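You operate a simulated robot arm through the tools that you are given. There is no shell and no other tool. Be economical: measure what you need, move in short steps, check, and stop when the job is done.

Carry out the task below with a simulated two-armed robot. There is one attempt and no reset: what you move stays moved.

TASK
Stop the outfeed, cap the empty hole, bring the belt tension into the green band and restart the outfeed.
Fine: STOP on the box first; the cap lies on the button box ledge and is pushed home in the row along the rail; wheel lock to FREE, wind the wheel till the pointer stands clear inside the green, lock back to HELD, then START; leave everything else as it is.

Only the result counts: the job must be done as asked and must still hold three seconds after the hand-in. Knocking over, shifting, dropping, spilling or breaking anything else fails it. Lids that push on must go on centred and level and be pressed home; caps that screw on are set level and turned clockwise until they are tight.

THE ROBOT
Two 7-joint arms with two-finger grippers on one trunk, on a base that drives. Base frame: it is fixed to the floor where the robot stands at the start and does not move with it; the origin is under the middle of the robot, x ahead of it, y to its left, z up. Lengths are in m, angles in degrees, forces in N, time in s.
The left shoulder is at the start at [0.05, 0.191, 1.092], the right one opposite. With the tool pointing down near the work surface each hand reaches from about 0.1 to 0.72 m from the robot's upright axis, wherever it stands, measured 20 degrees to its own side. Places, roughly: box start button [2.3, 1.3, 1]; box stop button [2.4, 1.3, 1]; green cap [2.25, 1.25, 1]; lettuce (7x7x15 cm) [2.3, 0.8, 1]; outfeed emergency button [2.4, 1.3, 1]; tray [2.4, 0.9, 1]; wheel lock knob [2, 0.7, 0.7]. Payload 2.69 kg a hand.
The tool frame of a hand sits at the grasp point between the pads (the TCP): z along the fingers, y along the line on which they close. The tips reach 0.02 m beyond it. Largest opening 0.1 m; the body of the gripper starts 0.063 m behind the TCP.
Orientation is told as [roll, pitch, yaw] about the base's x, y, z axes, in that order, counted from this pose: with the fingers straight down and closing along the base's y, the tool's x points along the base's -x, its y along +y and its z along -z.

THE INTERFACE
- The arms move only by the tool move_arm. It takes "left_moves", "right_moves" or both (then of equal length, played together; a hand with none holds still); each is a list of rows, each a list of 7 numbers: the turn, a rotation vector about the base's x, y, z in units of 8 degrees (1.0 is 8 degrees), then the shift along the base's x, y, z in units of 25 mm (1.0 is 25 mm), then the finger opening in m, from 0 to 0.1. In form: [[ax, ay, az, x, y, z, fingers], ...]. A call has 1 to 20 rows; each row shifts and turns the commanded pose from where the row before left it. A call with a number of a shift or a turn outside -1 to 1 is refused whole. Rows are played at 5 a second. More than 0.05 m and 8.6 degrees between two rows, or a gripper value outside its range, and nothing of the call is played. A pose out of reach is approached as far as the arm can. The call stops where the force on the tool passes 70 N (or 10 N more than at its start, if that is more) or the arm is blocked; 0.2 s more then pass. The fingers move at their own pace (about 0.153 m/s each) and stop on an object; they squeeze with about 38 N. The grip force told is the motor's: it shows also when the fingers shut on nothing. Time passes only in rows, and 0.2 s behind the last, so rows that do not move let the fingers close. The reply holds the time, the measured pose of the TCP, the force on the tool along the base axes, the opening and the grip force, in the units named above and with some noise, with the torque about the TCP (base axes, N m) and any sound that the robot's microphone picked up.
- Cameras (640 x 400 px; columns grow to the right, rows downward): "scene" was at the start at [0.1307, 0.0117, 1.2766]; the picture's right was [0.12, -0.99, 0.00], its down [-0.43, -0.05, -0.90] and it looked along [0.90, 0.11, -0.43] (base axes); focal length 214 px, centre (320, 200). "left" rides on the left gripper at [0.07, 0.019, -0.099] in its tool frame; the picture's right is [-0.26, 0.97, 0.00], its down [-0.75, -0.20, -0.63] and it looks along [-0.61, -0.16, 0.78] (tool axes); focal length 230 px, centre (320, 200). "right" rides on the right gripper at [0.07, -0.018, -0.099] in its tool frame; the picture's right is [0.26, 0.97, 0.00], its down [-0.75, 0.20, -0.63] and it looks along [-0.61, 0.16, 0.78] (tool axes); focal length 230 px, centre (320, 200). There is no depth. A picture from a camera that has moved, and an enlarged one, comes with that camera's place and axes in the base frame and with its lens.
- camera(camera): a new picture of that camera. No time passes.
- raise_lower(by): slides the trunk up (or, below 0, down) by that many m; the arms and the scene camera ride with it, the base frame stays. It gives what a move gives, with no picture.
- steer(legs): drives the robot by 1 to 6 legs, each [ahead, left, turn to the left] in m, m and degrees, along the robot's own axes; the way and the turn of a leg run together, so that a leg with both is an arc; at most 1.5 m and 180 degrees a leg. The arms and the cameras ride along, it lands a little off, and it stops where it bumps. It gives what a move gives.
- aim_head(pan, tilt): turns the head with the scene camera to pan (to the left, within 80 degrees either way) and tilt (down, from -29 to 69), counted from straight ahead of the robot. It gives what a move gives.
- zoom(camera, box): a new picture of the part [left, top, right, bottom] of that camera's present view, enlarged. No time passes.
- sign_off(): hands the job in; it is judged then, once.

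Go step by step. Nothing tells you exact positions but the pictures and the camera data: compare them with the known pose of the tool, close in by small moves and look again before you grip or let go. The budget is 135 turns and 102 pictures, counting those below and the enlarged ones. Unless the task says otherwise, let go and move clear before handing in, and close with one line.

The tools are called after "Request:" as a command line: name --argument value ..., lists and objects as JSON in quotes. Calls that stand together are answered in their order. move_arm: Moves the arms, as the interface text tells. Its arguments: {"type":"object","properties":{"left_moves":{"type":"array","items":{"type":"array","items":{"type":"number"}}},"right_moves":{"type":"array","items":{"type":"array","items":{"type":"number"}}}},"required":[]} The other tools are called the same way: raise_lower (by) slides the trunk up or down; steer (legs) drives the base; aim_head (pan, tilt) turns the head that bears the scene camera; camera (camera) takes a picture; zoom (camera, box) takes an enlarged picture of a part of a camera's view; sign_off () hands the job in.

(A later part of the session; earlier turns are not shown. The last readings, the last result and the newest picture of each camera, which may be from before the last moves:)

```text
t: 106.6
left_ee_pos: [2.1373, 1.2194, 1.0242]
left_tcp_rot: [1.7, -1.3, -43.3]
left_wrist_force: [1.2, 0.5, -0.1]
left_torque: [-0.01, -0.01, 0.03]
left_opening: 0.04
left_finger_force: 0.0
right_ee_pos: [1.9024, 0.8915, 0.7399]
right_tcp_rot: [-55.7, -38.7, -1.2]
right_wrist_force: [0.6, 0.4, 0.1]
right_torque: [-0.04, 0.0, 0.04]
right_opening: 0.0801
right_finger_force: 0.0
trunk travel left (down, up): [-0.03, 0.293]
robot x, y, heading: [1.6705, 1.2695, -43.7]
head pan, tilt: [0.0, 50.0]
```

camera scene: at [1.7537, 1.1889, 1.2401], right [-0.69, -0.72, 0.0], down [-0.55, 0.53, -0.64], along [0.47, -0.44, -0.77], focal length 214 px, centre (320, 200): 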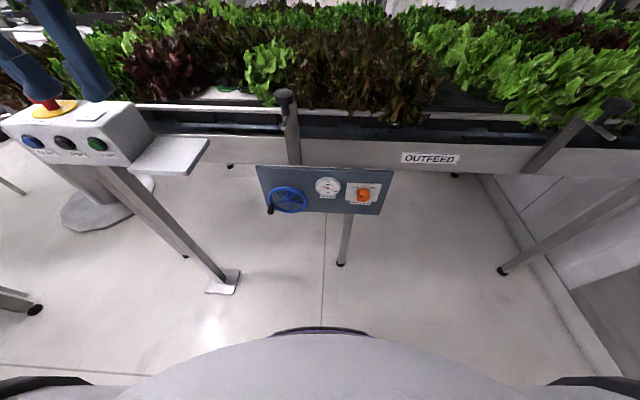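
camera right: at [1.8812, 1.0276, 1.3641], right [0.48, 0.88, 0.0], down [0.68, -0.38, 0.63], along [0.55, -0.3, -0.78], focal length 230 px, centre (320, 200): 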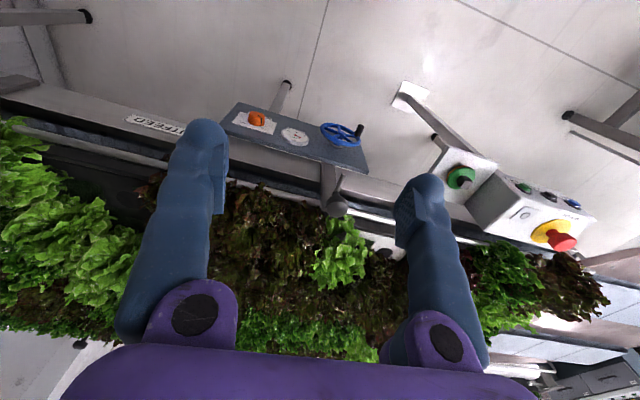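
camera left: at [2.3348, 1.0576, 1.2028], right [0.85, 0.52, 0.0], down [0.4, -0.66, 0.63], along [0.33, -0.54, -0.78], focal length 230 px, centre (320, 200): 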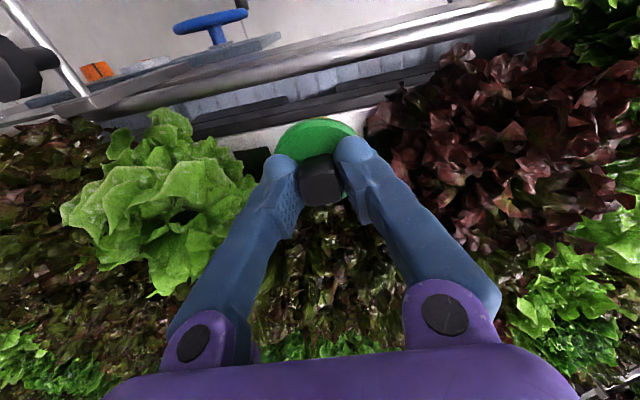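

Request:
move_arm --right_moves '[[0, 0, 0, 0.634, -0.708, -0.132, 0.08], [0, 0, 0, 0.634, -0.708, -0.132, 0.08], [0, 0, 0, 0.634, -0.708, -0.132, 0.08], [0, 0, 0, 0.634, -0.708, -0.132, 0.08], [0, 0, 0, 0.634, -0.708, -0.132, 0.08]]'

Request:
camera --camera "right"

```text
t: 107.8
left_ee_pos: [2.1369, 1.2176, 1.0243]
left_tcp_rot: [1.7, -1.1, -43.3]
left_wrist_force: [0.2, 0.2, 0.3]
left_torque: [-0.01, 0.0, 0.0]
left_opening: 0.0401
left_finger_force: 0.1
right_ee_pos: [1.9805, 0.8033, 0.719]
right_tcp_rot: [-55.5, -38.8, -1.1]
right_wrist_force: [0.4, 0.0, -0.4]
right_torque: [-0.02, 0.01, 0.0]
right_opening: 0.0799
right_finger_force: 0.1
trunk travel left (down, up): [-0.03, 0.293]
robot x, y, heading: [1.6666, 1.2717, -43.7]
head pan, tilt: [0.0, 50.0]
```

```text
10 pictures are left
camera right: at [1.8831, 0.8756, 0.7307], right [0.31, 0.54, -0.78], down [0.48, 0.62, 0.62], along [0.82, -0.56, -0.07], focal length 230 px, centre (320, 200)
```

right: 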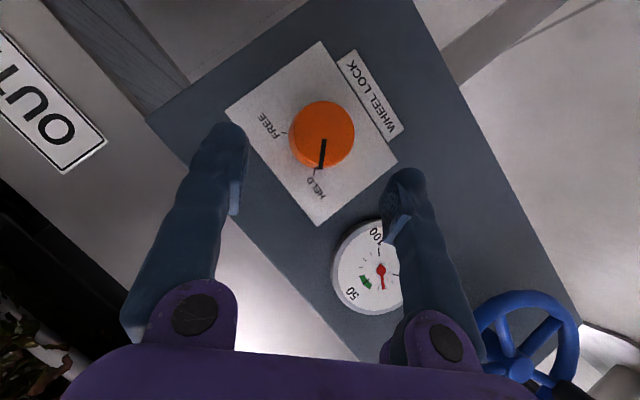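

The hand is lined up on the lock knob. I move in and close on it.

Request:
move_arm --right_moves '[[0, 0, 0, 0.25, -0.583, -0.325, 0.07], [0, 0, 0, 0.25, -0.583, -0.325, 0.07], [0, 0, 0, 0.25, -0.583, -0.325, 0.07], [0, 0, 0, 0, 0, 0, 0.07]]'

Request:
move_arm --right_moves '[[0, 0, 0, 0, 0, 0, 0.0], [0, 0, 0, 0, 0, 0, 0.0], [0, 0, 0, 0, 0, 0, 0.0]]'

```text
t: 108.8
left_ee_pos: [2.1364, 1.2196, 1.0243]
left_tcp_rot: [1.7, -1.3, -43.3]
left_wrist_force: [0.5, 0.3, -0.1]
left_torque: [-0.03, 0.01, -0.01]
left_opening: 0.0398
left_finger_force: 0.0
right_ee_pos: [2.0007, 0.7596, 0.6964]
right_tcp_rot: [-55.5, -38.8, -1.2]
right_wrist_force: [-2.7, 2.5, 1.4]
right_torque: [-0.12, -0.07, -0.1]
right_opening: 0.0703
right_finger_force: 0.8
trunk travel left (down, up): [-0.03, 0.293]
robot x, y, heading: [1.674, 1.2675, -43.7]
head pan, tilt: [0.0, 50.0]
```

```text
t: 109.6
left_ee_pos: [2.1356, 1.2206, 1.0226]
left_tcp_rot: [1.6, -1.2, -43.3]
left_wrist_force: [0.1, -0.7, -0.4]
left_torque: [-0.01, -0.02, 0.03]
left_opening: 0.0401
left_finger_force: 0.1
right_ee_pos: [1.9991, 0.7602, 0.6954]
right_tcp_rot: [-55.6, -38.9, -1.2]
right_wrist_force: [-6.1, 7.1, 3.3]
right_torque: [-0.17, -0.24, -0.01]
right_opening: 0.0454
right_finger_force: 45.0
trunk travel left (down, up): [-0.03, 0.293]
robot x, y, heading: [1.6659, 1.2705, -43.5]
head pan, tilt: [0.0, 50.0]
```

Gripped at 4.5 cm, the knob's diameter. I turn it clockwise toward FREE.

Request:
move_arm --right_moves '[[0.72, -0.69, 0, -0.06, 0.055, 0, 0], [0.72, -0.69, 0, 0, 0, 0, 0], [0.72, -0.69, 0, 0, 0, 0, 0], [0.72, -0.69, 0, 0, 0, 0, 0], [0.72, -0.69, 0, 0, 0, 0, 0], [0.72, -0.69, 0, 0, 0, 0, 0]]'

Request:
move_arm --right_moves '[[0.72, -0.69, 0, 0, 0, 0, 0], [0.72, -0.69, 0, 0, 0, 0, 0], [0.72, -0.69, 0, 0, 0, 0, 0], [0.72, -0.69, 0, 0, 0, 0, 0], [0.72, -0.69, 0, 0, 0, 0, 0]]'

```text
t: 111.0
left_ee_pos: [2.1339, 1.2168, 1.026]
left_tcp_rot: [1.9, -1.3, -43.3]
left_wrist_force: [-0.6, -0.7, -0.2]
left_torque: [0.0, 0.0, 0.01]
left_opening: 0.0401
left_finger_force: 0.1
right_ee_pos: [1.9936, 0.7562, 0.6969]
right_tcp_rot: [13.4, -54.8, -55.7]
right_wrist_force: [-30.2, -25.2, 11.6]
right_torque: [-0.73, -0.24, -0.24]
right_opening: 0.0453
right_finger_force: 44.9
trunk travel left (down, up): [-0.03, 0.293]
robot x, y, heading: [1.6708, 1.2699, -43.6]
head pan, tilt: [0.0, 50.0]
```

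```text
t: 112.2
left_ee_pos: [2.1414, 1.2214, 1.0223]
left_tcp_rot: [1.7, -0.9, -42.9]
left_wrist_force: [0.7, -0.3, -0.7]
left_torque: [-0.02, 0.02, -0.01]
left_opening: 0.0399
left_finger_force: 0.1
right_ee_pos: [2.005, 0.7875, 0.6786]
right_tcp_rot: [55.1, -34.6, -81.2]
right_wrist_force: [32.2, 36.9, -26.1]
right_torque: [0.88, 0.53, 0.14]
right_opening: 0.0001
right_finger_force: 29.5
right hand out of reach, approached as far as the arm can: row 1, 2, 3
trunk travel left (down, up): [-0.03, 0.293]
robot x, y, heading: [1.6698, 1.2686, -43.3]
head pan, tilt: [0.0, 50.0]
```

The fingers slipped off as the arm hit a limit. I back straight out and check how far the lock turned.

Request:
move_arm --right_moves '[[0, 0, 0, -0.6, 0.5, 0.2, 0.0], [0, 0, 0, -0.7, 0.66, 0.2, 0.02], [0, 0, 0, -0.7, 0.66, 0.2, 0.04], [0, 0, 0, -0.7, 0.66, 0.2, 0.07]]'

Request:
camera --camera "right"

```text
t: 113.2
left_ee_pos: [2.1352, 1.2174, 1.0242]
left_tcp_rot: [1.6, -1.1, -43.3]
left_wrist_force: [-0.5, -0.4, -0.5]
left_torque: [0.02, -0.01, -0.01]
left_opening: 0.0399
left_finger_force: 0.1
right_ee_pos: [1.9316, 0.8333, 0.7057]
right_tcp_rot: [55.3, -35.8, -82.7]
right_wrist_force: [-0.2, -0.6, -0.1]
right_torque: [0.01, -0.01, 0.01]
right_opening: 0.0702
right_finger_force: 0.1
trunk travel left (down, up): [-0.03, 0.293]
robot x, y, heading: [1.6714, 1.2724, -43.6]
head pan, tilt: [0.0, 50.0]
```

```text
9 pictures are left
camera right: at [1.8273, 0.9016, 0.6976], right [0.46, 0.74, 0.49], down [-0.36, -0.35, 0.86], along [0.81, -0.58, 0.11], focal length 230 px, centre (320, 200)
```

right: 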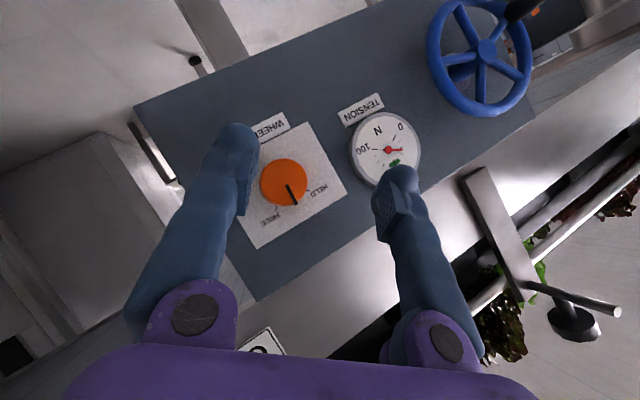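

The lock turned about 53° of the ~95° needed. I rotate the hand back clear of the panel for a second bite.

Request:
move_arm --right_moves '[[0, 0, 0, -0.7, 0.66, 0.3, 0.07], [0, 0, 0, -0.7, 0.66, 0.3, 0.07], [-0.72, 0.69, 0, 0, 0, 0, 0.07], [-0.72, 0.69, 0, 0, 0, 0, 0.07], [-0.72, 0.69, 0, 0, 0, 0, 0.07], [-0.72, 0.69, 0, 0, 0, 0, 0.07], [-0.72, 0.69, 0, 0, 0, 0, 0.07], [-0.72, 0.69, 0, 0, 0, 0, 0.07], [-0.72, 0.69, 0, 0, 0, 0, 0.07], [-0.72, 0.69, 0, 0, 0, 0, 0.07], [-0.72, 0.69, 0, 0, 0, 0, 0.07], [-0.72, 0.69, 0, 0, 0, 0, 0.07], [-0.72, 0.69, 0, 0, 0, 0, 0.07]]'

```text
t: 116.0
left_ee_pos: [2.1374, 1.219, 1.024]
left_tcp_rot: [1.7, -1.2, -43.3]
left_wrist_force: [1.0, 0.8, -0.3]
left_torque: [0.01, -0.05, -0.03]
left_opening: 0.0401
left_finger_force: 0.0
right_ee_pos: [1.8993, 0.867, 0.7254]
right_tcp_rot: [54.4, -37.6, -82.2]
right_wrist_force: [0.0, 0.5, -0.5]
right_torque: [0.02, 0.03, -0.01]
right_opening: 0.0699
right_finger_force: 0.0
right hand out of reach, approached as far as the arm can: row 3, 4, 5, 6, 7, 8, 9, 10, 11, 12, 13
trunk travel left (down, up): [-0.03, 0.293]
robot x, y, heading: [1.669, 1.2686, -43.8]
head pan, tilt: [0.0, 50.0]
```

Request:
move_arm --right_moves '[[0, 0, 0, -0.3, 0.3, 0.9, 0.07], [0, 0, 0, -0.3, 0.3, 0.9, 0.07], [0, 0, 0, -0.3, 0.3, 0.9, 0.07], [0, 0, 0, -0.3, 0.3, 0.9, 0.07], [0, 0, 0, -0.3, 0.3, 0.9, 0.07], [0, 0, 0, -0.3, 0.3, 0.9, 0.07], [0, 0, 0, -0.3, 0.3, 0.9, 0.07], [-0.72, 0.69, 0, 0, 0, 0.3, 0.07], [-0.72, 0.69, 0, 0, 0, 0.3, 0.07], [-0.72, 0.69, 0, 0, 0, 0.3, 0.07], [-0.72, 0.69, 0, 0, 0, 0, 0.07], [-0.72, 0.69, 0, 0, 0, 0, 0.07], [-0.72, 0.69, 0, 0, 0, 0, 0.07]]'

```text
t: 118.8
left_ee_pos: [2.1368, 1.2191, 1.0241]
left_tcp_rot: [1.7, -1.2, -43.3]
left_wrist_force: [-0.3, 0.1, -0.8]
left_torque: [0.03, -0.01, 0.01]
left_opening: 0.0404
left_finger_force: 0.0
right_ee_pos: [1.9051, 0.8791, 0.8731]
right_tcp_rot: [-12.4, -50.8, -32.6]
right_wrist_force: [-0.5, 0.4, -0.5]
right_torque: [-0.04, -0.01, -0.01]
right_opening: 0.0702
right_finger_force: 0.0
right hand out of reach, approached as far as the arm can: row 2, 3, 4, 5, 6, 7
trunk travel left (down, up): [-0.03, 0.293]
robot x, y, heading: [1.6706, 1.273, -43.5]
head pan, tilt: [0.0, 50.0]
```

Request:
move_arm --right_moves '[[-0.68, 0.65, 0, 0, 0, -0.88, 0.07], [-0.68, 0.65, 0, 0, 0, -0.88, 0.07], [-0.68, 0.65, 0, 0, 0, -0.88, 0.07], [-0.68, 0.65, 0, 0, 0, -0.88, 0.07], [0, 0, 0, 0, 0, -0.88, 0.07], [0, 0, 0, 0, 0, -0.88, 0.07], [0, 0, 0, 0.75, -0.75, -0.88, 0.07], [0, 0, 0, 0.75, -0.75, 0, 0.07], [0, 0, 0, 0.75, -0.75, 0, 0.07]]'

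```text
t: 120.8
left_ee_pos: [2.1376, 1.218, 1.0245]
left_tcp_rot: [1.7, -1.1, -43.2]
left_wrist_force: [-0.3, 0.6, -0.7]
left_torque: [-0.04, -0.02, 0.04]
left_opening: 0.0398
left_finger_force: 0.0
right_ee_pos: [1.9607, 0.8222, 0.7189]
right_tcp_rot: [-50.6, -37.5, -5.3]
right_wrist_force: [-0.2, -0.5, -0.2]
right_torque: [-0.03, 0.05, 0.01]
right_opening: 0.0698
right_finger_force: 0.1
trunk travel left (down, up): [-0.03, 0.293]
robot x, y, heading: [1.6718, 1.2687, -43.8]
head pan, tilt: [0.0, 50.0]
```

Request:
move_arm --right_moves '[[0, 0, 0, -0.29, -0.3, -0.48, 0.07], [0, 0, 0, -0.29, -0.3, -0.48, 0.07], [0, 0, 0, 0.688, -0.655, 0, 0.07], [0, 0, 0, 0.688, -0.655, 0, 0.07], [0, 0, 0, 0.66, -0.63, 0, 0.07], [0, 0, 0, 0, 0, 0, 0.07], [0, 0, 0, 0, 0, 0, 0], [0, 0, 0, 0, 0, 0, 0], [0, 0, 0, 0, 0, 0, 0]]'

```text
t: 122.8
left_ee_pos: [2.1349, 1.2183, 1.0245]
left_tcp_rot: [1.7, -1.2, -43.3]
left_wrist_force: [-0.5, 0.4, -0.2]
left_torque: [0.01, 0.0, -0.03]
left_opening: 0.0401
left_finger_force: 0.1
right_ee_pos: [1.9985, 0.7589, 0.6971]
right_tcp_rot: [-50.7, -37.7, -5.3]
right_wrist_force: [-8.8, -1.1, 9.0]
right_torque: [-0.22, -0.11, -0.32]
right_opening: 0.0452
right_finger_force: 44.9
trunk travel left (down, up): [-0.03, 0.293]
robot x, y, heading: [1.6667, 1.2676, -43.8]
head pan, tilt: [0.0, 50.0]
```

Gripped. I turn it the remaining 42°, following the knob's axis slightly below my grip point.

Request:
move_arm --right_moves '[[0.72, -0.69, 0, -0.047, -0.049, 0, 0], [0.72, -0.69, 0, -0.047, -0.049, -0.02, 0], [0.72, -0.69, 0, -0.047, -0.049, -0.03, 0], [0.72, -0.69, 0, -0.047, -0.049, -0.04, 0], [0.72, -0.69, 0, -0.047, -0.049, -0.05, 0]]'

```text
t: 124.0
left_ee_pos: [2.1343, 1.2216, 1.0259]
left_tcp_rot: [1.7, -1.4, -43.3]
left_wrist_force: [0.0, 0.2, 0.5]
left_torque: [0.01, -0.02, -0.02]
left_opening: 0.04
left_finger_force: 0.0
right_ee_pos: [1.9943, 0.7569, 0.6982]
right_tcp_rot: [3.7, -52.2, -44.9]
right_wrist_force: [-12.0, 12.1, 34.7]
right_torque: [-0.16, -0.29, -0.2]
right_opening: 0.0452
right_finger_force: 45.1
trunk travel left (down, up): [-0.03, 0.293]
robot x, y, heading: [1.6671, 1.2689, -43.8]
head pan, tilt: [0.0, 50.0]
```

Request:
move_arm --right_moves '[[0.5, -0.48, 0, 0, 0, 0.1, 0], [0, 0, 0, 0, 0, 0, 0], [0, 0, 0, 0, 0, 0, 0.08], [0, 0, 0, 0, 0, 0, 0.08], [0, 0, 0, -0.65, 0.62, 0, 0.08], [0, 0, 0, -0.65, 0.62, 0, 0.08], [0, 0, 0, -0.65, 0.62, 0.2, 0.08], [0, 0, 0, -0.65, 0.62, 0.2, 0.08]]'

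Request:
camera --camera "right"

```text
t: 125.8
left_ee_pos: [2.137, 1.2184, 1.0232]
left_tcp_rot: [1.7, -1.3, -43.2]
left_wrist_force: [0.3, -0.3, -0.3]
left_torque: [0.01, -0.02, 0.03]
left_opening: 0.0398
left_finger_force: 0.2
right_ee_pos: [1.9274, 0.8155, 0.7057]
right_tcp_rot: [12.3, -51.2, -51.7]
right_wrist_force: [-0.1, 0.1, 0.4]
right_torque: [-0.03, -0.01, 0.01]
right_opening: 0.08
right_finger_force: 0.0
trunk travel left (down, up): [-0.03, 0.293]
robot x, y, heading: [1.6699, 1.2718, -43.6]
head pan, tilt: [0.0, 50.0]
```

```text
8 pictures are left
camera right: at [1.8246, 0.8816, 0.7087], right [0.54, 0.84, -0.07], down [0.02, 0.07, 1.0], along [0.84, -0.54, 0.02], focal length 230 px, centre (320, 200)
```

right: 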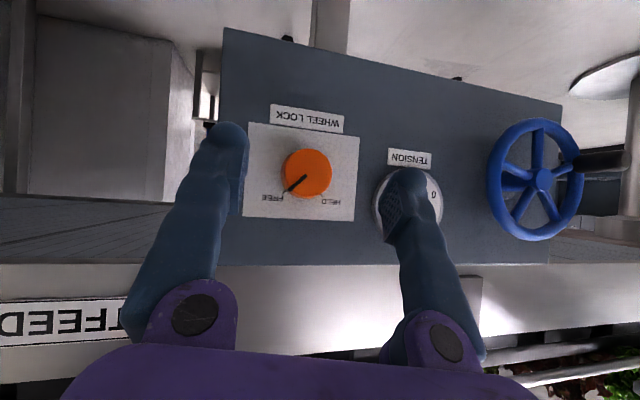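

The lock now points exactly at FREE. Next I draw the right hand back and bring the left hand, tilted, down to the wheel's crank handle (about [2.18, 1.00, 0.66]).

Request:
move_arm --left_moves '[[-0.69, -0.724, 0, -0.696, -0.73, 0, 0.06], [-0.69, -0.724, 0, -0.696, -0.73, 0, 0.06], [-0.69, -0.724, 0, -0.696, -0.73, 0, 0.06], [-0.69, -0.724, 0, -0.696, -0.73, 0, 0.06], [-0.69, -0.724, 0, -0.696, -0.73, 0, 0.06], [-0.69, -0.724, 0, 0, 0, -0.9, 0.06]]' --right_moves '[[0, 0, 0, -0.724, 0.69, 0, 0.08], [0, 0, 0, -0.724, 0.69, 0, 0.08], [0, 0, 0, -0.69, -0.724, 0, 0.08], [0, 0, 0, -0.69, -0.724, 0, 0.08], [0, 0, 0, -0.69, -0.724, 0, 0.08], [0, 0, 0, -0.69, -0.724, 0, 0.08]]'

Request:
move_arm --left_moves '[[0, 0, 0, 0.165, -0.157, -0.98, 0.06], [0, 0, 0, 0.165, -0.157, -0.98, 0.06], [0, 0, 0, 0.165, -0.157, -0.98, 0.06], [0, 0, 0, 0.165, -0.157, -0.98, 0.06], [0, 0, 0, 0.165, -0.157, -0.98, 0.06], [0, 0, 0, 0.165, -0.157, -0.98, 0.06], [0, 0, 0, 0.165, -0.157, -0.98, 0.06], [0, 0, 0, 0.165, -0.157, -0.98, 0.06], [0, 0, 0, 0.165, -0.157, -0.98, 0.06], [0, 0, 0, 0.165, -0.157, -0.98, 0.06], [0, 0, 0, 0.165, -0.157, -0.98, 0.06], [0, 0, 0, 0.165, -0.157, -0.98, 0.06]]'

```text
t: 127.2
left_ee_pos: [2.0487, 1.1286, 1.0023]
left_tcp_rot: [1.2, -49.3, -42.9]
left_wrist_force: [0.5, 0.0, -0.1]
left_torque: [0.02, 0.01, 0.0]
left_opening: 0.0597
left_finger_force: 0.0
right_ee_pos: [1.8507, 0.7921, 0.7412]
right_tcp_rot: [12.0, -51.1, -51.5]
right_wrist_force: [-0.3, 0.1, 0.4]
right_torque: [-0.02, -0.06, 0.02]
right_opening: 0.0798
right_finger_force: 0.0
right hand out of reach, approached as far as the arm can: row 2, 3, 4, 5
trunk travel left (down, up): [-0.03, 0.293]
robot x, y, heading: [1.6707, 1.2701, -43.4]
head pan, tilt: [0.0, 50.0]
```

```text
t: 129.8
left_ee_pos: [2.101, 1.0686, 0.7136]
left_tcp_rot: [1.4, -49.2, -43.0]
left_wrist_force: [0.1, 0.6, 0.1]
left_torque: [0.0, -0.01, 0.05]
left_opening: 0.06
left_finger_force: 0.0
left hand out of reach, approached as far as the arm can: row 2, 3, 4
right_ee_pos: [1.8515, 0.7928, 0.7416]
right_tcp_rot: [12.2, -51.1, -51.7]
right_wrist_force: [0.2, -0.6, 0.1]
right_torque: [0.01, -0.01, 0.02]
right_opening: 0.0799
right_finger_force: 0.0
trunk travel left (down, up): [-0.03, 0.293]
robot x, y, heading: [1.669, 1.267, -43.4]
head pan, tilt: [0.0, 50.0]
```

Request:
camera --camera "left"

```text
7 pictures are left
camera left: at [2.0247, 1.1637, 0.7253], right [0.77, 0.6, 0.21], down [-0.13, -0.17, 0.98], along [0.62, -0.78, -0.05], focal length 230 px, centre (320, 200)
```

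left: 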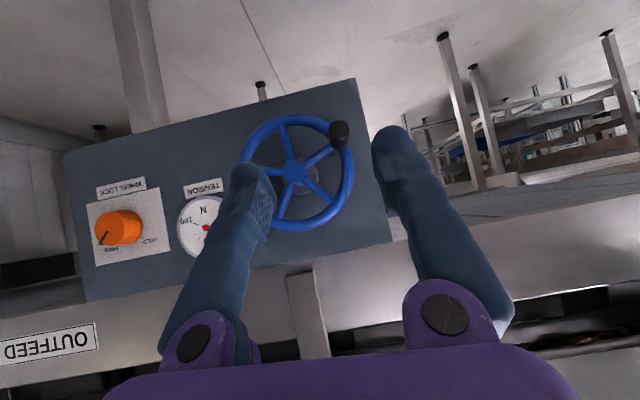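

The handle shows end-on; it is at c≈5.4 cm left and 2 cm below the hub, right in my approach line. I move in and grip it.

Request:
move_arm --left_moves '[[0, 0, 0, 0.64, -0.41, -0.448, 0.06], [0, 0, 0, 0.64, -0.41, -0.448, 0.06], [0, 0, 0, 0.64, -0.41, -0.448, 0.06], [0, 0, 0, 0.62, -0.4, -0.448, 0.06], [0, 0, 0, 0.62, -0.4, -0.448, 0.06], [0, 0, 0, 0, 0, 0, 0.06], [0, 0, 0, 0, 0, 0, 0.0], [0, 0, 0, 0, 0, 0, 0.0], [0, 0, 0, 0, 0, 0, 0.0]]'

```text
t: 131.8
left_ee_pos: [2.1798, 1.0177, 0.6545]
left_tcp_rot: [1.2, -49.3, -43.2]
left_wrist_force: [-2.1, -8.7, 0.7]
left_torque: [-0.11, -0.15, -0.33]
left_opening: 0.0208
left_finger_force: 45.9
right_ee_pos: [1.8525, 0.7918, 0.7408]
right_tcp_rot: [12.1, -51.1, -51.7]
right_wrist_force: [-0.3, 0.1, -0.3]
right_torque: [0.0, 0.03, 0.01]
right_opening: 0.0801
right_finger_force: 0.1
trunk travel left (down, up): [-0.03, 0.293]
robot x, y, heading: [1.6692, 1.2686, -43.9]
head pan, tilt: [0.0, 50.0]
```

Gripped the handle (2.1 cm). I start winding clockwise along the wheel's circle, watching the forces.

Request:
move_arm --left_moves '[[0, 0, 0, 0.116, 0.122, 0.582, 0], [0, 0, 0, 0.008, 0.009, 0.606, 0], [0, 0, 0, -0.102, -0.107, 0.588, 0], [0, 0, 0, -0.201, -0.211, 0.53, 0]]'

```text
t: 132.8
left_ee_pos: [2.1711, 1.0106, 0.7055]
left_tcp_rot: [0.8, -48.1, -43.8]
left_wrist_force: [-23.9, -40.8, -42.6]
left_torque: [0.51, -0.26, -0.37]
left_opening: 0.0131
left_finger_force: 40.0
right_ee_pos: [1.8527, 0.7896, 0.738]
right_tcp_rot: [12.4, -50.9, -51.9]
right_wrist_force: [-0.2, 0.9, -0.8]
right_torque: [-0.01, 0.03, 0.01]
right_opening: 0.0802
right_finger_force: 0.2
trunk travel left (down, up): [-0.03, 0.293]
robot x, y, heading: [1.6689, 1.2698, -44.0]
head pan, tilt: [0.0, 50.0]
```

Request:
zoom --camera "scene" --box '[240, 110, 400, 210]'

```text
4.00 times, centred on (320, 160) of scene
camera zoom: at [1.7546, 1.1846, 1.1188], right [-0.69, -0.72, 0.0], down [-0.55, 0.53, -0.64], along [0.46, -0.44, -0.77], focal length 858 px, centre (320, 360)
```

zoom: 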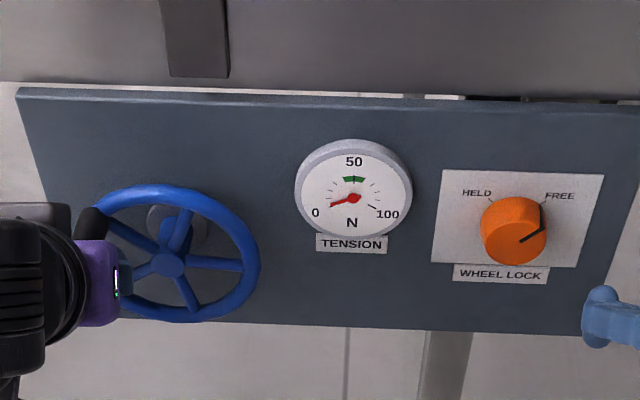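

The pointer went down toward 0, so clockwise slackens: I need to wind counter-clockwise. The grip had also crept to the handle's end, so I regrip deeper first.

Request:
move_arm --left_moves '[[0, 0, 0, 0, 0, 0, 0.05], [0, 0, 0, 0, 0, 0, 0.05], [0, 0, 0, 0, 0, 0, 0.05]]'

```text
t: 133.6
left_ee_pos: [2.1787, 1.0159, 0.7146]
left_tcp_rot: [1.3, -49.3, -43.0]
left_wrist_force: [-0.1, -0.4, -0.4]
left_torque: [0.04, -0.01, -0.02]
left_opening: 0.0499
left_finger_force: 0.0
right_ee_pos: [1.8523, 0.7929, 0.742]
right_tcp_rot: [12.3, -51.1, -51.7]
right_wrist_force: [0.6, -0.5, 0.4]
right_torque: [-0.01, 0.0, 0.02]
right_opening: 0.0799
right_finger_force: 0.0
trunk travel left (down, up): [-0.03, 0.293]
robot x, y, heading: [1.6687, 1.2694, -43.6]
head pan, tilt: [0.0, 50.0]
```

Request:
move_arm --left_moves '[[0, 0, 0, -0.11, -0.52, -0.42, 0.05], [0, 0, 0, 0, 0, 0, 0.05], [0, 0, 0, 0, 0, 0, 0], [0, 0, 0, 0, 0, 0, 0], [0, 0, 0, 0, 0, 0, 0]]'

```text
t: 134.8
left_ee_pos: [2.1735, 1.0034, 0.7018]
left_tcp_rot: [1.4, -49.0, -43.2]
left_wrist_force: [-3.3, -0.4, -4.3]
left_torque: [0.0, -0.07, -0.02]
left_opening: 0.0001
left_finger_force: 29.1
right_ee_pos: [1.8518, 0.7922, 0.7411]
right_tcp_rot: [12.2, -51.2, -51.8]
right_wrist_force: [-0.1, 0.6, -0.3]
right_torque: [-0.03, -0.01, 0.03]
right_opening: 0.08
right_finger_force: 0.1
trunk travel left (down, up): [-0.03, 0.293]
robot x, y, heading: [1.6694, 1.2699, -43.8]
head pan, tilt: [0.0, 50.0]
```

Closed on nothing. I back off and look once with the wrist camera to see handle and gauge together.

Request:
move_arm --left_moves '[[0, 0, 0, 0, 0, 0, 0.05], [0, 0, 0, -0.724, 0.69, 0.3, 0.06], [0, 0, 0, -0.724, 0.69, 0.3, 0.06], [0, 0, 0, -0.724, 0.69, 0.3, 0.06]]'

Request:
camera --camera "left"

```text
t: 135.8
left_ee_pos: [2.1203, 1.0552, 0.7247]
left_tcp_rot: [1.3, -49.2, -43.1]
left_wrist_force: [0.3, 0.1, -0.3]
left_torque: [-0.03, -0.04, -0.01]
left_opening: 0.0597
left_finger_force: 0.1
right_ee_pos: [1.8522, 0.7927, 0.7429]
right_tcp_rot: [12.2, -51.2, -51.7]
right_wrist_force: [0.2, 0.1, -0.3]
right_torque: [0.01, -0.01, -0.01]
right_opening: 0.0797
right_finger_force: 0.0
trunk travel left (down, up): [-0.03, 0.293]
robot x, y, heading: [1.6702, 1.2705, -43.5]
head pan, tilt: [0.0, 50.0]
```

```text
5 pictures are left
camera left: at [2.0436, 1.1503, 0.7365], right [0.77, 0.6, 0.21], down [-0.13, -0.17, 0.98], along [0.62, -0.78, -0.05], focal length 230 px, centre (320, 200)
```

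left: 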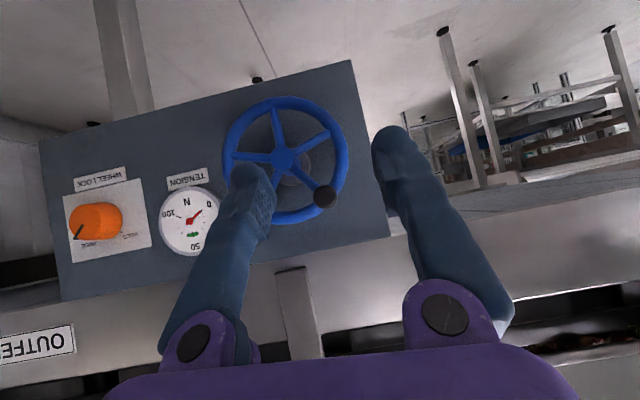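

The handle sits up-left of the hub at about c +3.5 cm, z +4.5 cm. I regrip it there squarely.

Request:
move_arm --left_moves '[[0, 0, 0, 0.678, -0.738, -0.01, 0.06], [0, 0, 0, 0.678, -0.738, -0.01, 0.06], [0, 0, 0, 0.678, -0.738, -0.01, 0.06], [0, 0, 0, 0, 0, 0, 0.06], [0, 0, 0, 0, 0, 0, 0], [0, 0, 0, 0, 0, 0, 0], [0, 0, 0, 0, 0, 0, 0]]'

```text
t: 137.4
left_ee_pos: [2.1704, 0.9988, 0.725]
left_tcp_rot: [1.3, -49.2, -43.1]
left_wrist_force: [-0.9, -2.2, -3.4]
left_torque: [0.15, 0.17, -0.2]
left_opening: 0.0208
left_finger_force: 45.2
right_ee_pos: [1.8519, 0.792, 0.7414]
right_tcp_rot: [12.3, -51.0, -51.9]
right_wrist_force: [-0.6, 0.6, 1.2]
right_torque: [0.0, 0.0, -0.03]
right_opening: 0.0801
right_finger_force: 0.1
trunk travel left (down, up): [-0.03, 0.293]
robot x, y, heading: [1.6666, 1.2715, -43.6]
head pan, tilt: [0.0, 50.0]
```

Request:
move_arm --left_moves '[[0, 0, 0, 0.244, 0.256, -0.319, 0], [0, 0, 0, 0.193, 0.203, -0.386, 0], [0, 0, 0, 0.134, 0.14, -0.436, 0], [0, 0, 0, 0.068, 0.072, -0.466, 0]]'

```text
t: 138.4
left_ee_pos: [2.1867, 1.0148, 0.684]
left_tcp_rot: [1.3, -49.2, -43.1]
left_wrist_force: [3.6, -15.2, 0.8]
left_torque: [-0.19, 0.05, -0.28]
left_opening: 0.0202
left_finger_force: 44.8
right_ee_pos: [1.8533, 0.7921, 0.7402]
right_tcp_rot: [12.1, -51.1, -51.8]
right_wrist_force: [-0.1, 0.7, -0.2]
right_torque: [-0.01, 0.0, 0.0]
right_opening: 0.0802
right_finger_force: 0.0
trunk travel left (down, up): [-0.03, 0.293]
robot x, y, heading: [1.6707, 1.2739, -43.6]
head pan, tilt: [0.0, 50.0]
```

Request:
move_arm --left_moves '[[0, 0, 0, 0, 0, -0.476, 0], [0, 0, 0, -0.068, -0.072, -0.466, 0], [0, 0, 0, -0.134, -0.14, -0.436, 0], [0, 0, 0, -0.193, -0.203, -0.386, 0], [0, 0, 0, -0.244, -0.256, -0.319, 0]]'

```text
t: 139.6
left_ee_pos: [2.1751, 1.0081, 0.6235]
left_tcp_rot: [2.1, -48.4, -42.5]
left_wrist_force: [29.3, 22.3, -28.9]
left_torque: [-0.68, 0.16, 0.21]
left_opening: 0.0122
left_finger_force: 39.3
right_ee_pos: [1.8549, 0.7923, 0.7406]
right_tcp_rot: [11.9, -51.1, -51.4]
right_wrist_force: [1.1, -0.4, 0.6]
right_torque: [-0.03, -0.01, -0.01]
right_opening: 0.0801
right_finger_force: 0.1
trunk travel left (down, up): [-0.03, 0.293]
robot x, y, heading: [1.6693, 1.2692, -43.4]
head pan, tilt: [0.0, 50.0]
```

Request:
zoom --camera "scene" --box '[240, 110, 400, 210]'

```text
4.00 times, centred on (320, 160) of scene
camera zoom: at [1.7573, 1.1895, 1.1192], right [-0.69, -0.72, 0.0], down [-0.56, 0.53, -0.64], along [0.46, -0.44, -0.77], focal length 858 px, centre (320, 360)
```

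zoom: 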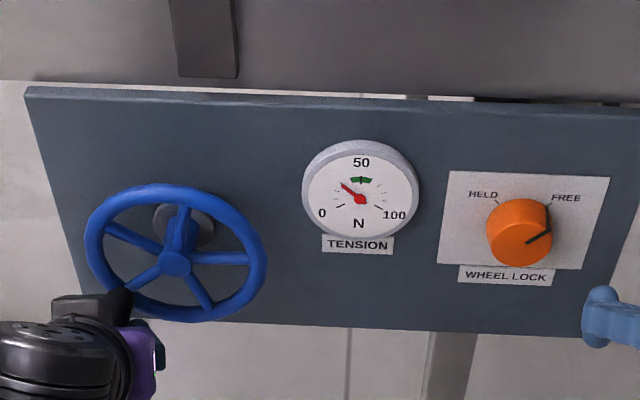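

Now the pointer has risen to about 32, so counter-clockwise is right (~0.33 per degree); another ~55° is needed. I regrip the handle at its present spot, lower left.

Request:
move_arm --left_moves '[[0, 0, 0, 0, 0, 0, 0.05], [0, 0, 0, 0, 0, 0, 0.05]]'

```text
t: 140.2
left_ee_pos: [2.1666, 0.9969, 0.6341]
left_tcp_rot: [1.0, -49.3, -43.1]
left_wrist_force: [-0.4, -0.5, 0.3]
left_torque: [-0.01, 0.0, -0.02]
left_opening: 0.05
left_finger_force: 0.0
right_ee_pos: [1.8518, 0.7924, 0.7418]
right_tcp_rot: [12.2, -51.1, -51.8]
right_wrist_force: [-0.1, 0.2, -0.5]
right_torque: [-0.02, -0.01, 0.02]
right_opening: 0.0802
right_finger_force: 0.1
trunk travel left (down, up): [-0.03, 0.293]
robot x, y, heading: [1.6655, 1.2708, -43.8]
head pan, tilt: [0.0, 50.0]
```

Request:
move_arm --left_moves '[[0, 0, 0, 0.22, 0.06, 0.32, 0.05], [0, 0, 0, 0, 0, 0, 0.05], [0, 0, 0, 0, 0, 0, 0], [0, 0, 0, 0, 0, 0, 0]]'

```text
t: 141.2
left_ee_pos: [2.1762, 1.0018, 0.6382]
left_tcp_rot: [1.4, -49.1, -43.1]
left_wrist_force: [9.0, 3.9, -5.7]
left_torque: [-0.1, 0.01, -0.13]
left_opening: 0.021
left_finger_force: 45.2
right_ee_pos: [1.8526, 0.792, 0.7416]
right_tcp_rot: [12.0, -51.1, -51.7]
right_wrist_force: [-0.7, 0.1, 0.1]
right_torque: [0.02, -0.01, 0.01]
right_opening: 0.0801
right_finger_force: 0.0
trunk travel left (down, up): [-0.03, 0.293]
robot x, y, heading: [1.6729, 1.2716, -43.6]
head pan, tilt: [0.0, 50.0]
```

Good grip, and the points fit a circle centred at z≈0.679 with a 5.75 cm radius. I wind on in short arcs.

Request:
move_arm --left_moves '[[0, 0, 0, -0.212, -0.222, -0.258, 0], [0, 0, 0, -0.24, -0.251, -0.2, 0], [0, 0, 0, -0.26, -0.273, -0.137, 0]]'

```text
t: 142.0
left_ee_pos: [2.1533, 0.9817, 0.6234]
left_tcp_rot: [1.2, -48.9, -43.2]
left_wrist_force: [-2.0, 3.6, -9.2]
left_torque: [0.15, -0.02, -0.02]
left_opening: 0.0211
left_finger_force: 45.0
right_ee_pos: [1.8509, 0.7931, 0.7415]
right_tcp_rot: [12.1, -51.1, -51.8]
right_wrist_force: [0.1, 1.3, -0.5]
right_torque: [0.0, 0.0, 0.03]
right_opening: 0.0798
right_finger_force: 0.1
trunk travel left (down, up): [-0.03, 0.293]
robot x, y, heading: [1.6708, 1.2696, -43.5]
head pan, tilt: [0.0, 50.0]
```

Request:
move_arm --left_moves '[[0, 0, 0, -0.272, -0.286, -0.07, 0], [0, 0, 0, -0.277, -0.29, 0.0, 0], [0, 0, 0, 0, 0, 0, 0]]'

Request:
zoom --camera "scene" --box '[260, 120, 388, 200]'

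```text
t: 142.8
left_ee_pos: [2.1412, 0.9659, 0.6226]
left_tcp_rot: [1.1, -48.9, -43.2]
left_wrist_force: [-13.6, 15.9, -5.9]
left_torque: [0.22, 0.34, -0.21]
left_opening: 0.021
left_finger_force: 45.2
right_ee_pos: [1.8519, 0.7935, 0.7412]
right_tcp_rot: [12.2, -51.1, -51.7]
right_wrist_force: [-0.1, -0.7, 0.1]
right_torque: [0.01, 0.01, -0.01]
right_opening: 0.0801
right_finger_force: 0.0
trunk travel left (down, up): [-0.03, 0.293]
robot x, y, heading: [1.6709, 1.2652, -43.8]
head pan, tilt: [0.0, 50.0]
```

```text
5.00 times, centred on (324, 160) of scene
camera zoom: at [1.7532, 1.1894, 1.1201], right [-0.69, -0.72, 0.0], down [-0.55, 0.53, -0.64], along [0.47, -0.44, -0.77], focal length 1072 px, centre (300, 400)
```

zoom: 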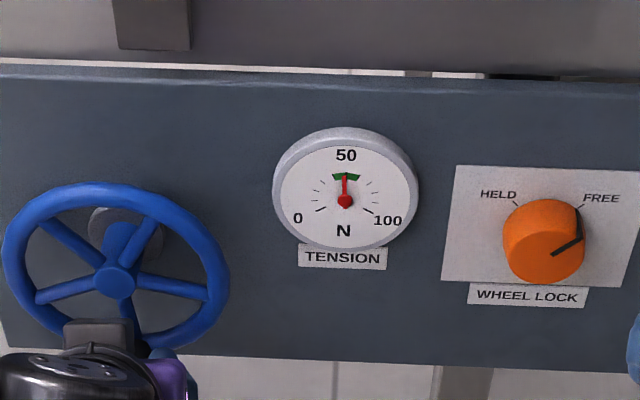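

The pointer stands dead centre in the green at 50. I keep holding the wheel with the left hand and bring the right hand back onto the lock.

Request:
move_arm --right_moves '[[0, 0, 0, 0.754, 0.23, -0.36, 0.08], [0, 0, 0, 0.754, 0.23, -0.36, 0.08], [0, 0, 0, 0.754, 0.23, -0.36, 0.08], [0, 0, 0, 0.754, 0.23, -0.36, 0.08]]'

```text
t: 143.8
left_ee_pos: [2.1423, 0.9667, 0.6232]
left_tcp_rot: [1.2, -48.9, -43.2]
left_wrist_force: [-21.0, 13.9, -9.0]
left_torque: [0.37, 0.15, -0.27]
left_opening: 0.021
left_finger_force: 44.8
right_ee_pos: [1.9302, 0.8162, 0.7063]
right_tcp_rot: [12.2, -51.2, -51.7]
right_wrist_force: [0.2, -0.5, -0.1]
right_torque: [0.0, -0.01, -0.01]
right_opening: 0.0801
right_finger_force: 0.0
trunk travel left (down, up): [-0.03, 0.293]
robot x, y, heading: [1.6688, 1.2669, -43.7]
head pan, tilt: [0.0, 50.0]
```

Request:
move_arm --right_moves '[[0, 0, 0, 0.641, -0.593, -0.12, 0.08], [0, 0, 0, 0.641, -0.593, -0.12, 0.08], [0, 0, 0, 0.641, -0.593, -0.12, 0.08], [0, 0, 0, 0.641, -0.593, -0.12, 0.08], [0, 0, 0, 0, 0, 0, 0.08], [0, 0, 0, 0, 0, 0, 0], [0, 0, 0, 0, 0, 0, 0], [0, 0, 0, 0, 0, 0, 0]]'

```text
t: 145.6
left_ee_pos: [2.1428, 0.9674, 0.6238]
left_tcp_rot: [1.4, -49.1, -43.1]
left_wrist_force: [-18.9, 23.5, -4.3]
left_torque: [0.11, 0.17, -0.14]
left_opening: 0.0211
left_finger_force: 45.0
right_ee_pos: [1.9932, 0.7567, 0.6913]
right_tcp_rot: [12.1, -51.1, -51.9]
right_wrist_force: [-2.4, -8.3, -4.5]
right_torque: [0.0, 0.03, -0.47]
right_opening: 0.0451
right_finger_force: 45.4
trunk travel left (down, up): [-0.03, 0.293]
robot x, y, heading: [1.6682, 1.2703, -43.6]
head pan, tilt: [0.0, 50.0]
```

Request:
move_arm --right_moves '[[-0.72, 0.69, 0, 0.03, 0.031, 0.02, 0], [-0.72, 0.69, 0, 0.03, 0.031, 0.02, 0], [-0.72, 0.69, 0, 0.03, 0.031, 0.01, 0], [-0.72, 0.69, 0, 0.03, 0.031, 0, 0], [-0.72, 0.69, 0, 0.03, 0.031, 0, 0], [-0.72, 0.69, 0, 0.03, 0.031, 0, 0]]'

```text
t: 147.0
left_ee_pos: [2.1425, 0.9671, 0.6236]
left_tcp_rot: [1.3, -48.9, -43.1]
left_wrist_force: [-18.7, 25.2, -1.9]
left_torque: [0.07, 0.33, -0.19]
left_opening: 0.0212
left_finger_force: 44.6
right_ee_pos: [1.9962, 0.759, 0.6913]
right_tcp_rot: [-53.0, -35.8, -4.1]
right_wrist_force: [-11.1, -11.4, -15.8]
right_torque: [0.29, 0.3, -0.77]
right_opening: 0.0445
right_finger_force: 45.4
trunk travel left (down, up): [-0.03, 0.293]
robot x, y, heading: [1.6737, 1.271, -43.7]
head pan, tilt: [0.0, 50.0]
```

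Request:
move_arm --right_moves '[[0, 0, 0, 0, 0, 0, 0.08], [0, 0, 0, 0, 0, 0, 0.08], [0, 0, 0, -0.65, 0.62, 0, 0.08], [0, 0, 0, -0.65, 0.62, 0, 0.08], [0, 0, 0, -0.65, 0.62, 0, 0.08], [0.72, -0.69, 0, 0, 0, 0, 0.08], [0.72, -0.69, 0, 0, 0, 0, 0.08], [0.72, -0.69, 0, 0, 0, 0, 0.08], [0.72, -0.69, 0, 0, 0, 0, 0.08], [0.72, -0.69, 0, 0, 0, 0, 0.08], [0.4, -0.38, 0, 0, 0, 0, 0.08]]'

```text
t: 149.4
left_ee_pos: [2.144, 0.9673, 0.6226]
left_tcp_rot: [1.4, -49.0, -43.0]
left_wrist_force: [-15.6, 13.2, -9.0]
left_torque: [0.37, 0.12, -0.16]
left_opening: 0.0211
left_finger_force: 44.4
right_ee_pos: [1.9503, 0.8066, 0.6949]
right_tcp_rot: [6.7, -51.5, -47.5]
right_wrist_force: [0.2, 0.1, 0.2]
right_torque: [0.01, 0.0, -0.03]
right_opening: 0.0801
right_finger_force: 0.0
trunk travel left (down, up): [-0.03, 0.293]
robot x, y, heading: [1.6673, 1.2682, -43.3]
head pan, tilt: [0.0, 50.0]
```

Request:
move_arm --right_moves '[[0, 0, 0, 0.583, -0.655, -0.045, 0.08], [0, 0, 0, 0.583, -0.655, -0.045, 0.08], [0, 0, 0, 0.583, -0.655, -0.045, 0.08], [0, 0, 0, 0, 0, 0, 0.08], [0, 0, 0, 0, 0, 0, 0], [0, 0, 0, 0, 0, 0, 0], [0, 0, 0, 0, 0, 0, 0]]'

Request:
move_arm --right_moves '[[-0.72, 0.69, 0, 0.03, 0.031, 0.02, 0], [-0.72, 0.69, 0, 0.03, 0.031, 0.02, 0], [-0.72, 0.69, 0, 0.03, 0.031, 0.01, 0], [-0.72, 0.69, 0, 0.03, 0.031, 0, 0], [-0.72, 0.69, 0, 0.03, 0.031, 0, 0], [-0.72, 0.69, 0, 0.03, 0.031, 0, 0]]'

```text
t: 151.0
left_ee_pos: [2.1436, 0.9678, 0.6236]
left_tcp_rot: [1.3, -49.1, -43.1]
left_wrist_force: [-4.6, 3.3, -19.4]
left_torque: [0.29, 0.24, -0.21]
left_opening: 0.0211
left_finger_force: 44.9
right_ee_pos: [1.9939, 0.7574, 0.6899]
right_tcp_rot: [6.5, -51.4, -47.2]
right_wrist_force: [-15.9, 17.2, 6.7]
right_torque: [0.0, 0.01, -0.25]
right_opening: 0.0453
right_finger_force: 45.2
trunk travel left (down, up): [-0.03, 0.293]
robot x, y, heading: [1.6706, 1.2674, -43.4]
head pan, tilt: [0.0, 50.0]
```

```text
t: 152.4
left_ee_pos: [2.1415, 0.9664, 0.623]
left_tcp_rot: [1.5, -49.0, -43.1]
left_wrist_force: [-11.0, 16.4, -7.1]
left_torque: [0.14, 0.42, -0.27]
left_opening: 0.021
left_finger_force: 45.3
right_ee_pos: [1.9963, 0.7593, 0.6945]
right_tcp_rot: [-56.6, -33.7, -2.1]
right_wrist_force: [-11.6, -15.2, 1.0]
right_torque: [0.11, -0.33, -0.48]
right_opening: 0.0456
right_finger_force: 45.4
trunk travel left (down, up): [-0.03, 0.293]
robot x, y, heading: [1.6675, 1.2664, -43.5]
head pan, tilt: [0.0, 50.0]
```

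Request:
move_arm --right_moves '[[-0.2, 0.19, 0, 0, 0, 0, 0], [0, 0, 0, 0, 0, 0, 0.08], [0, 0, 0, 0, 0, 0, 0.08], [0, 0, 0, -0.65, 0.62, 0, 0.08], [0, 0, 0, -0.65, 0.62, 0, 0.08], [0, 0, 0, -0.65, 0.62, 0, 0.08], [0, 0, 0, -0.65, 0.62, 0, 0.08], [0, 0, 0, -0.69, -0.724, 0, 0.08], [0, 0, 0, -0.69, -0.724, 0, 0.08], [0, 0, 0, -0.69, -0.724, 0, 0.08]]'

Request:
zoom --camera "scene" --box '[290, 130, 386, 190]'

```text
t: 154.6
left_ee_pos: [2.1424, 0.9669, 0.6241]
left_tcp_rot: [1.3, -49.1, -43.1]
left_wrist_force: [-12.5, 6.1, -8.5]
left_torque: [0.34, 0.08, -0.22]
left_opening: 0.0209
left_finger_force: 45.0
right_ee_pos: [1.8822, 0.7705, 0.694]
right_tcp_rot: [-58.1, -32.2, -1.0]
right_wrist_force: [0.9, 0.5, 0.7]
right_torque: [0.0, 0.03, 0.03]
right_opening: 0.0801
right_finger_force: 0.0
trunk travel left (down, up): [-0.03, 0.293]
robot x, y, heading: [1.67, 1.2689, -43.9]
head pan, tilt: [0.0, 50.0]
```

```text
6.67 times, centred on (338, 160) of scene
camera zoom: at [1.7535, 1.1889, 1.12], right [-0.69, -0.72, 0.0], down [-0.55, 0.53, -0.64], along [0.47, -0.44, -0.77], focal length 1430 px, centre (200, 467)
```

zoom: 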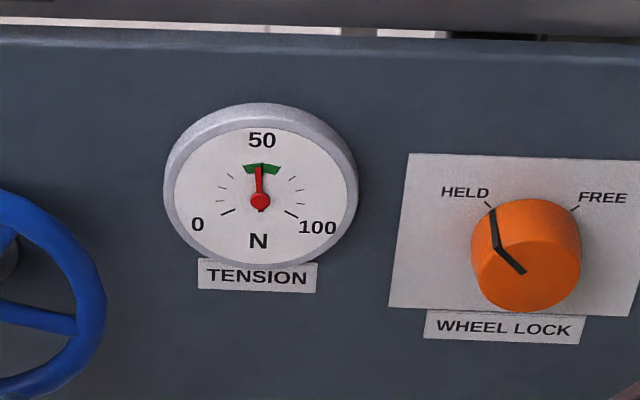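

HELD it is, with the pointer at about 49–50 in the green. I release the wheel handle, draw back, and raise the trunk for the START button.

Request:
move_arm --left_moves '[[0, 0, 0, 0, 0, 0, 0.06], [0, 0, 0, 0, 0, 0, 0.06], [0, 0, 0, -0.724, 0.69, 0.2, 0.06], [0, 0, 0, -0.724, 0.69, 0.3, 0.06], [0, 0, 0, -0.724, 0.69, 0.3, 0.06], [0, 0, 0, -0.724, 0.69, 0.3, 0.06], [0, 0, 0, -0.724, 0.69, 0.3, 0.06]]'

Request:
raise_lower --by 0.12

```text
t: 156.2
left_ee_pos: [2.054, 1.0536, 0.6591]
left_tcp_rot: [1.3, -49.3, -43.0]
left_wrist_force: [-0.1, 0.0, -0.2]
left_torque: [-0.03, -0.01, -0.01]
left_opening: 0.06
left_finger_force: 0.0
right_ee_pos: [1.882, 0.7711, 0.6933]
right_tcp_rot: [-58.2, -32.1, -1.0]
right_wrist_force: [-0.6, 0.4, -0.3]
right_torque: [0.0, -0.02, 0.01]
right_opening: 0.0798
right_finger_force: 0.0
trunk travel left (down, up): [-0.03, 0.293]
robot x, y, heading: [1.6687, 1.2696, -43.9]
head pan, tilt: [0.0, 50.0]
```

```text
t: 157.7
left_ee_pos: [2.0536, 1.054, 0.779]
left_tcp_rot: [1.3, -49.3, -43.1]
left_wrist_force: [0.4, 0.3, 0.2]
left_torque: [-0.01, 0.03, 0.0]
left_opening: 0.06
left_finger_force: 0.1
right_ee_pos: [1.8829, 0.7702, 0.8146]
right_tcp_rot: [-58.0, -32.1, -1.1]
right_wrist_force: [0.1, 0.6, -0.5]
right_torque: [-0.01, -0.01, 0.01]
right_opening: 0.0799
right_finger_force: 0.2
trunk travel left (down, up): [-0.15, 0.173]
robot x, y, heading: [1.6709, 1.2664, -43.4]
head pan, tilt: [0.0, 50.0]
```

Request:
move_arm --left_moves '[[0, 0, 0, -0.157, 0.149, 0.985, 0], [0, 0, 0, -0.157, 0.149, 0.985, 0], [0, 0, 0, -0.157, 0.149, 0.985, 0], [0, 0, 0, -0.157, 0.149, 0.985, 0], [0, 0, 0, -0.157, 0.149, 0.985, 0], [0, 0, 0, -0.157, 0.149, 0.985, 0], [0, 0, 0, -0.157, 0.149, 0.985, 0], [0, 0, 0, -0.157, 0.149, 0.985, 0], [0, 0, 0, -0.157, 0.149, 0.985, 0], [0.475, 0.5, 0, -0.157, 0.149, 0.985, 0], [0.475, 0.5, 0, -0.157, 0.149, 0.985, 0]]'

Request:
move_arm --left_moves '[[0, 0, 0, 0.69, 0.724, 0, 0], [0, 0, 0, 0.69, 0.724, 0, 0], [0, 0, 0, 0.69, 0.724, 0, 0], [0, 0, 0, 0.69, 0.724, 0, 0], [0, 0, 0, 0.69, 0.724, 0, 0], [0, 0, 0, 0.69, 0.724, 0, 0], [0, 0, 0, 0.69, 0.724, 0, 0], [0, 0, 0, 0.69, 0.724, 0, 0], [0, 0, 0, 0.69, 0.724, 0, 0], [0, 0, 0, 0.69, 0.724, 0, 0], [0, 0, 0, 0.69, 0.724, 0, 0], [0, 0, 0, 0.69, 0.724, 0, 0], [0, 0, 0, 0.69, 0.724, 0, 0], [0, 0, 0, 0.69, 0.724, 0, 0]]'

```text
t: 160.1
left_ee_pos: [2.0118, 1.0946, 1.0539]
left_tcp_rot: [1.4, -37.9, -43.1]
left_wrist_force: [0.0, 0.0, 0.0]
left_torque: [0.02, -0.01, 0.01]
left_opening: 0.0
left_finger_force: 29.3
left hand out of reach, approached as far as the arm can: row 9
right_ee_pos: [1.8834, 0.7694, 0.8137]
right_tcp_rot: [-58.1, -32.1, -1.0]
right_wrist_force: [-0.4, -0.6, 0.4]
right_torque: [0.0, 0.0, 0.01]
right_opening: 0.0799
right_finger_force: 0.0
trunk travel left (down, up): [-0.15, 0.173]
robot x, y, heading: [1.6711, 1.269, -43.5]
head pan, tilt: [0.0, 50.0]
```

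```text
t: 163.1
left_ee_pos: [2.2586, 1.3368, 1.057]
left_tcp_rot: [1.4, -38.2, -43.1]
left_wrist_force: [0.2, 0.1, 0.8]
left_torque: [0.01, 0.02, 0.0]
left_opening: 0.0
left_finger_force: 29.3
left hand out of reach, approached as far as the arm can: row 4, 5, 7
right_ee_pos: [1.8824, 0.77, 0.8138]
right_tcp_rot: [-58.0, -32.1, -1.0]
right_wrist_force: [0.3, 0.1, 1.0]
right_torque: [0.02, 0.02, 0.0]
right_opening: 0.0797
right_finger_force: 0.0
trunk travel left (down, up): [-0.15, 0.173]
robot x, y, heading: [1.6699, 1.2689, -43.7]
head pan, tilt: [0.0, 50.0]
```

Request:
move_arm --left_moves '[[0, 0, 0, 0.22, -0.16, -0.9, 0], [0, 0, 0, 0.22, -0.16, -0.9, 0], [0, 0, 0, 0.22, -0.16, -0.9, 0]]'

Request:
camera --camera "left"

```text
t: 163.9
left_ee_pos: [2.2759, 1.3236, 0.9886]
left_tcp_rot: [1.4, -38.1, -43.1]
left_wrist_force: [-0.5, 0.0, -0.1]
left_torque: [0.02, 0.02, 0.01]
left_opening: 0.0002
left_finger_force: 29.6
right_ee_pos: [1.8833, 0.7708, 0.8145]
right_tcp_rot: [-58.1, -32.2, -1.0]
right_wrist_force: [0.4, -0.4, -0.1]
right_torque: [0.01, 0.01, -0.02]
right_opening: 0.08
right_finger_force: 0.0
trunk travel left (down, up): [-0.15, 0.173]
robot x, y, heading: [1.6703, 1.2677, -43.7]
head pan, tilt: [0.0, 50.0]
```

```text
1 pictures are left
camera left: at [2.2023, 1.4155, 1.0239], right [0.8, 0.58, 0.18], down [0.0, -0.3, 0.95], along [0.6, -0.76, -0.24], focal length 230 px, centre (320, 200)
```

left: 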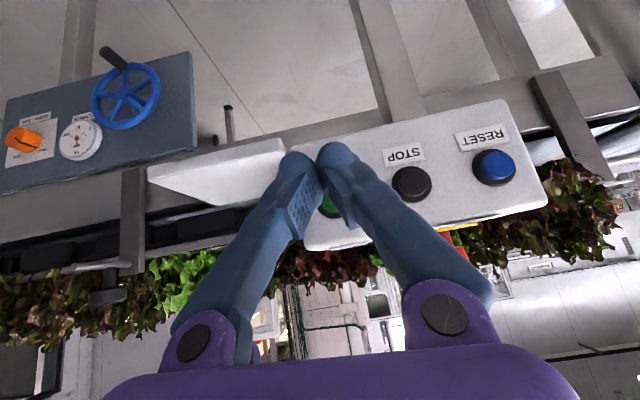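

START is right ahead of the fingertips, clear of STOP. I press straight in.

Request:
move_arm --left_moves '[[0, 0, 0, 0.64, -0.77, 0.12, 0], [0, 0, 0, 0.724, -0.69, 0, 0], [0, 0, 0, 0.4, -0.38, 0, 0]]'

```text
t: 164.7
left_ee_pos: [2.318, 1.279, 0.9924]
left_tcp_rot: [1.5, -38.2, -43.2]
left_wrist_force: [-1.4, 0.7, 0.3]
left_torque: [0.0, -0.03, -0.03]
left_opening: 0.0
left_finger_force: 29.6
right_ee_pos: [1.8826, 0.7714, 0.8153]
right_tcp_rot: [-58.1, -32.1, -0.9]
right_wrist_force: [-0.1, 0.5, 0.3]
right_torque: [-0.01, -0.04, 0.01]
right_opening: 0.0799
right_finger_force: 0.1
trunk travel left (down, up): [-0.15, 0.173]
robot x, y, heading: [1.6681, 1.2695, -43.8]
head pan, tilt: [0.0, 50.0]
```

Request:
move_arm --left_moves '[[0, 0, 0, 0.16, -0.15, 0, 0], [0, 0, 0, 0.1, -0.095, 0, 0], [0, 0, 0, 0.1, -0.095, 0, 0]]'

```text
t: 165.5
left_ee_pos: [2.3239, 1.2747, 0.9946]
left_tcp_rot: [1.4, -37.9, -43.1]
left_wrist_force: [-37.2, 30.5, 0.3]
left_torque: [0.14, 0.14, -0.37]
left_opening: 0.006
left_finger_force: 29.7
right_ee_pos: [1.8818, 0.7722, 0.8162]
right_tcp_rot: [-58.3, -32.4, -0.7]
right_wrist_force: [0.0, -0.2, -0.2]
right_torque: [0.0, -0.02, -0.01]
right_opening: 0.0801
right_finger_force: 0.2
trunk travel left (down, up): [-0.15, 0.173]
robot x, y, heading: [1.6692, 1.2695, -43.0]
head pan, tilt: [0.0, 50.0]
heard: click
```

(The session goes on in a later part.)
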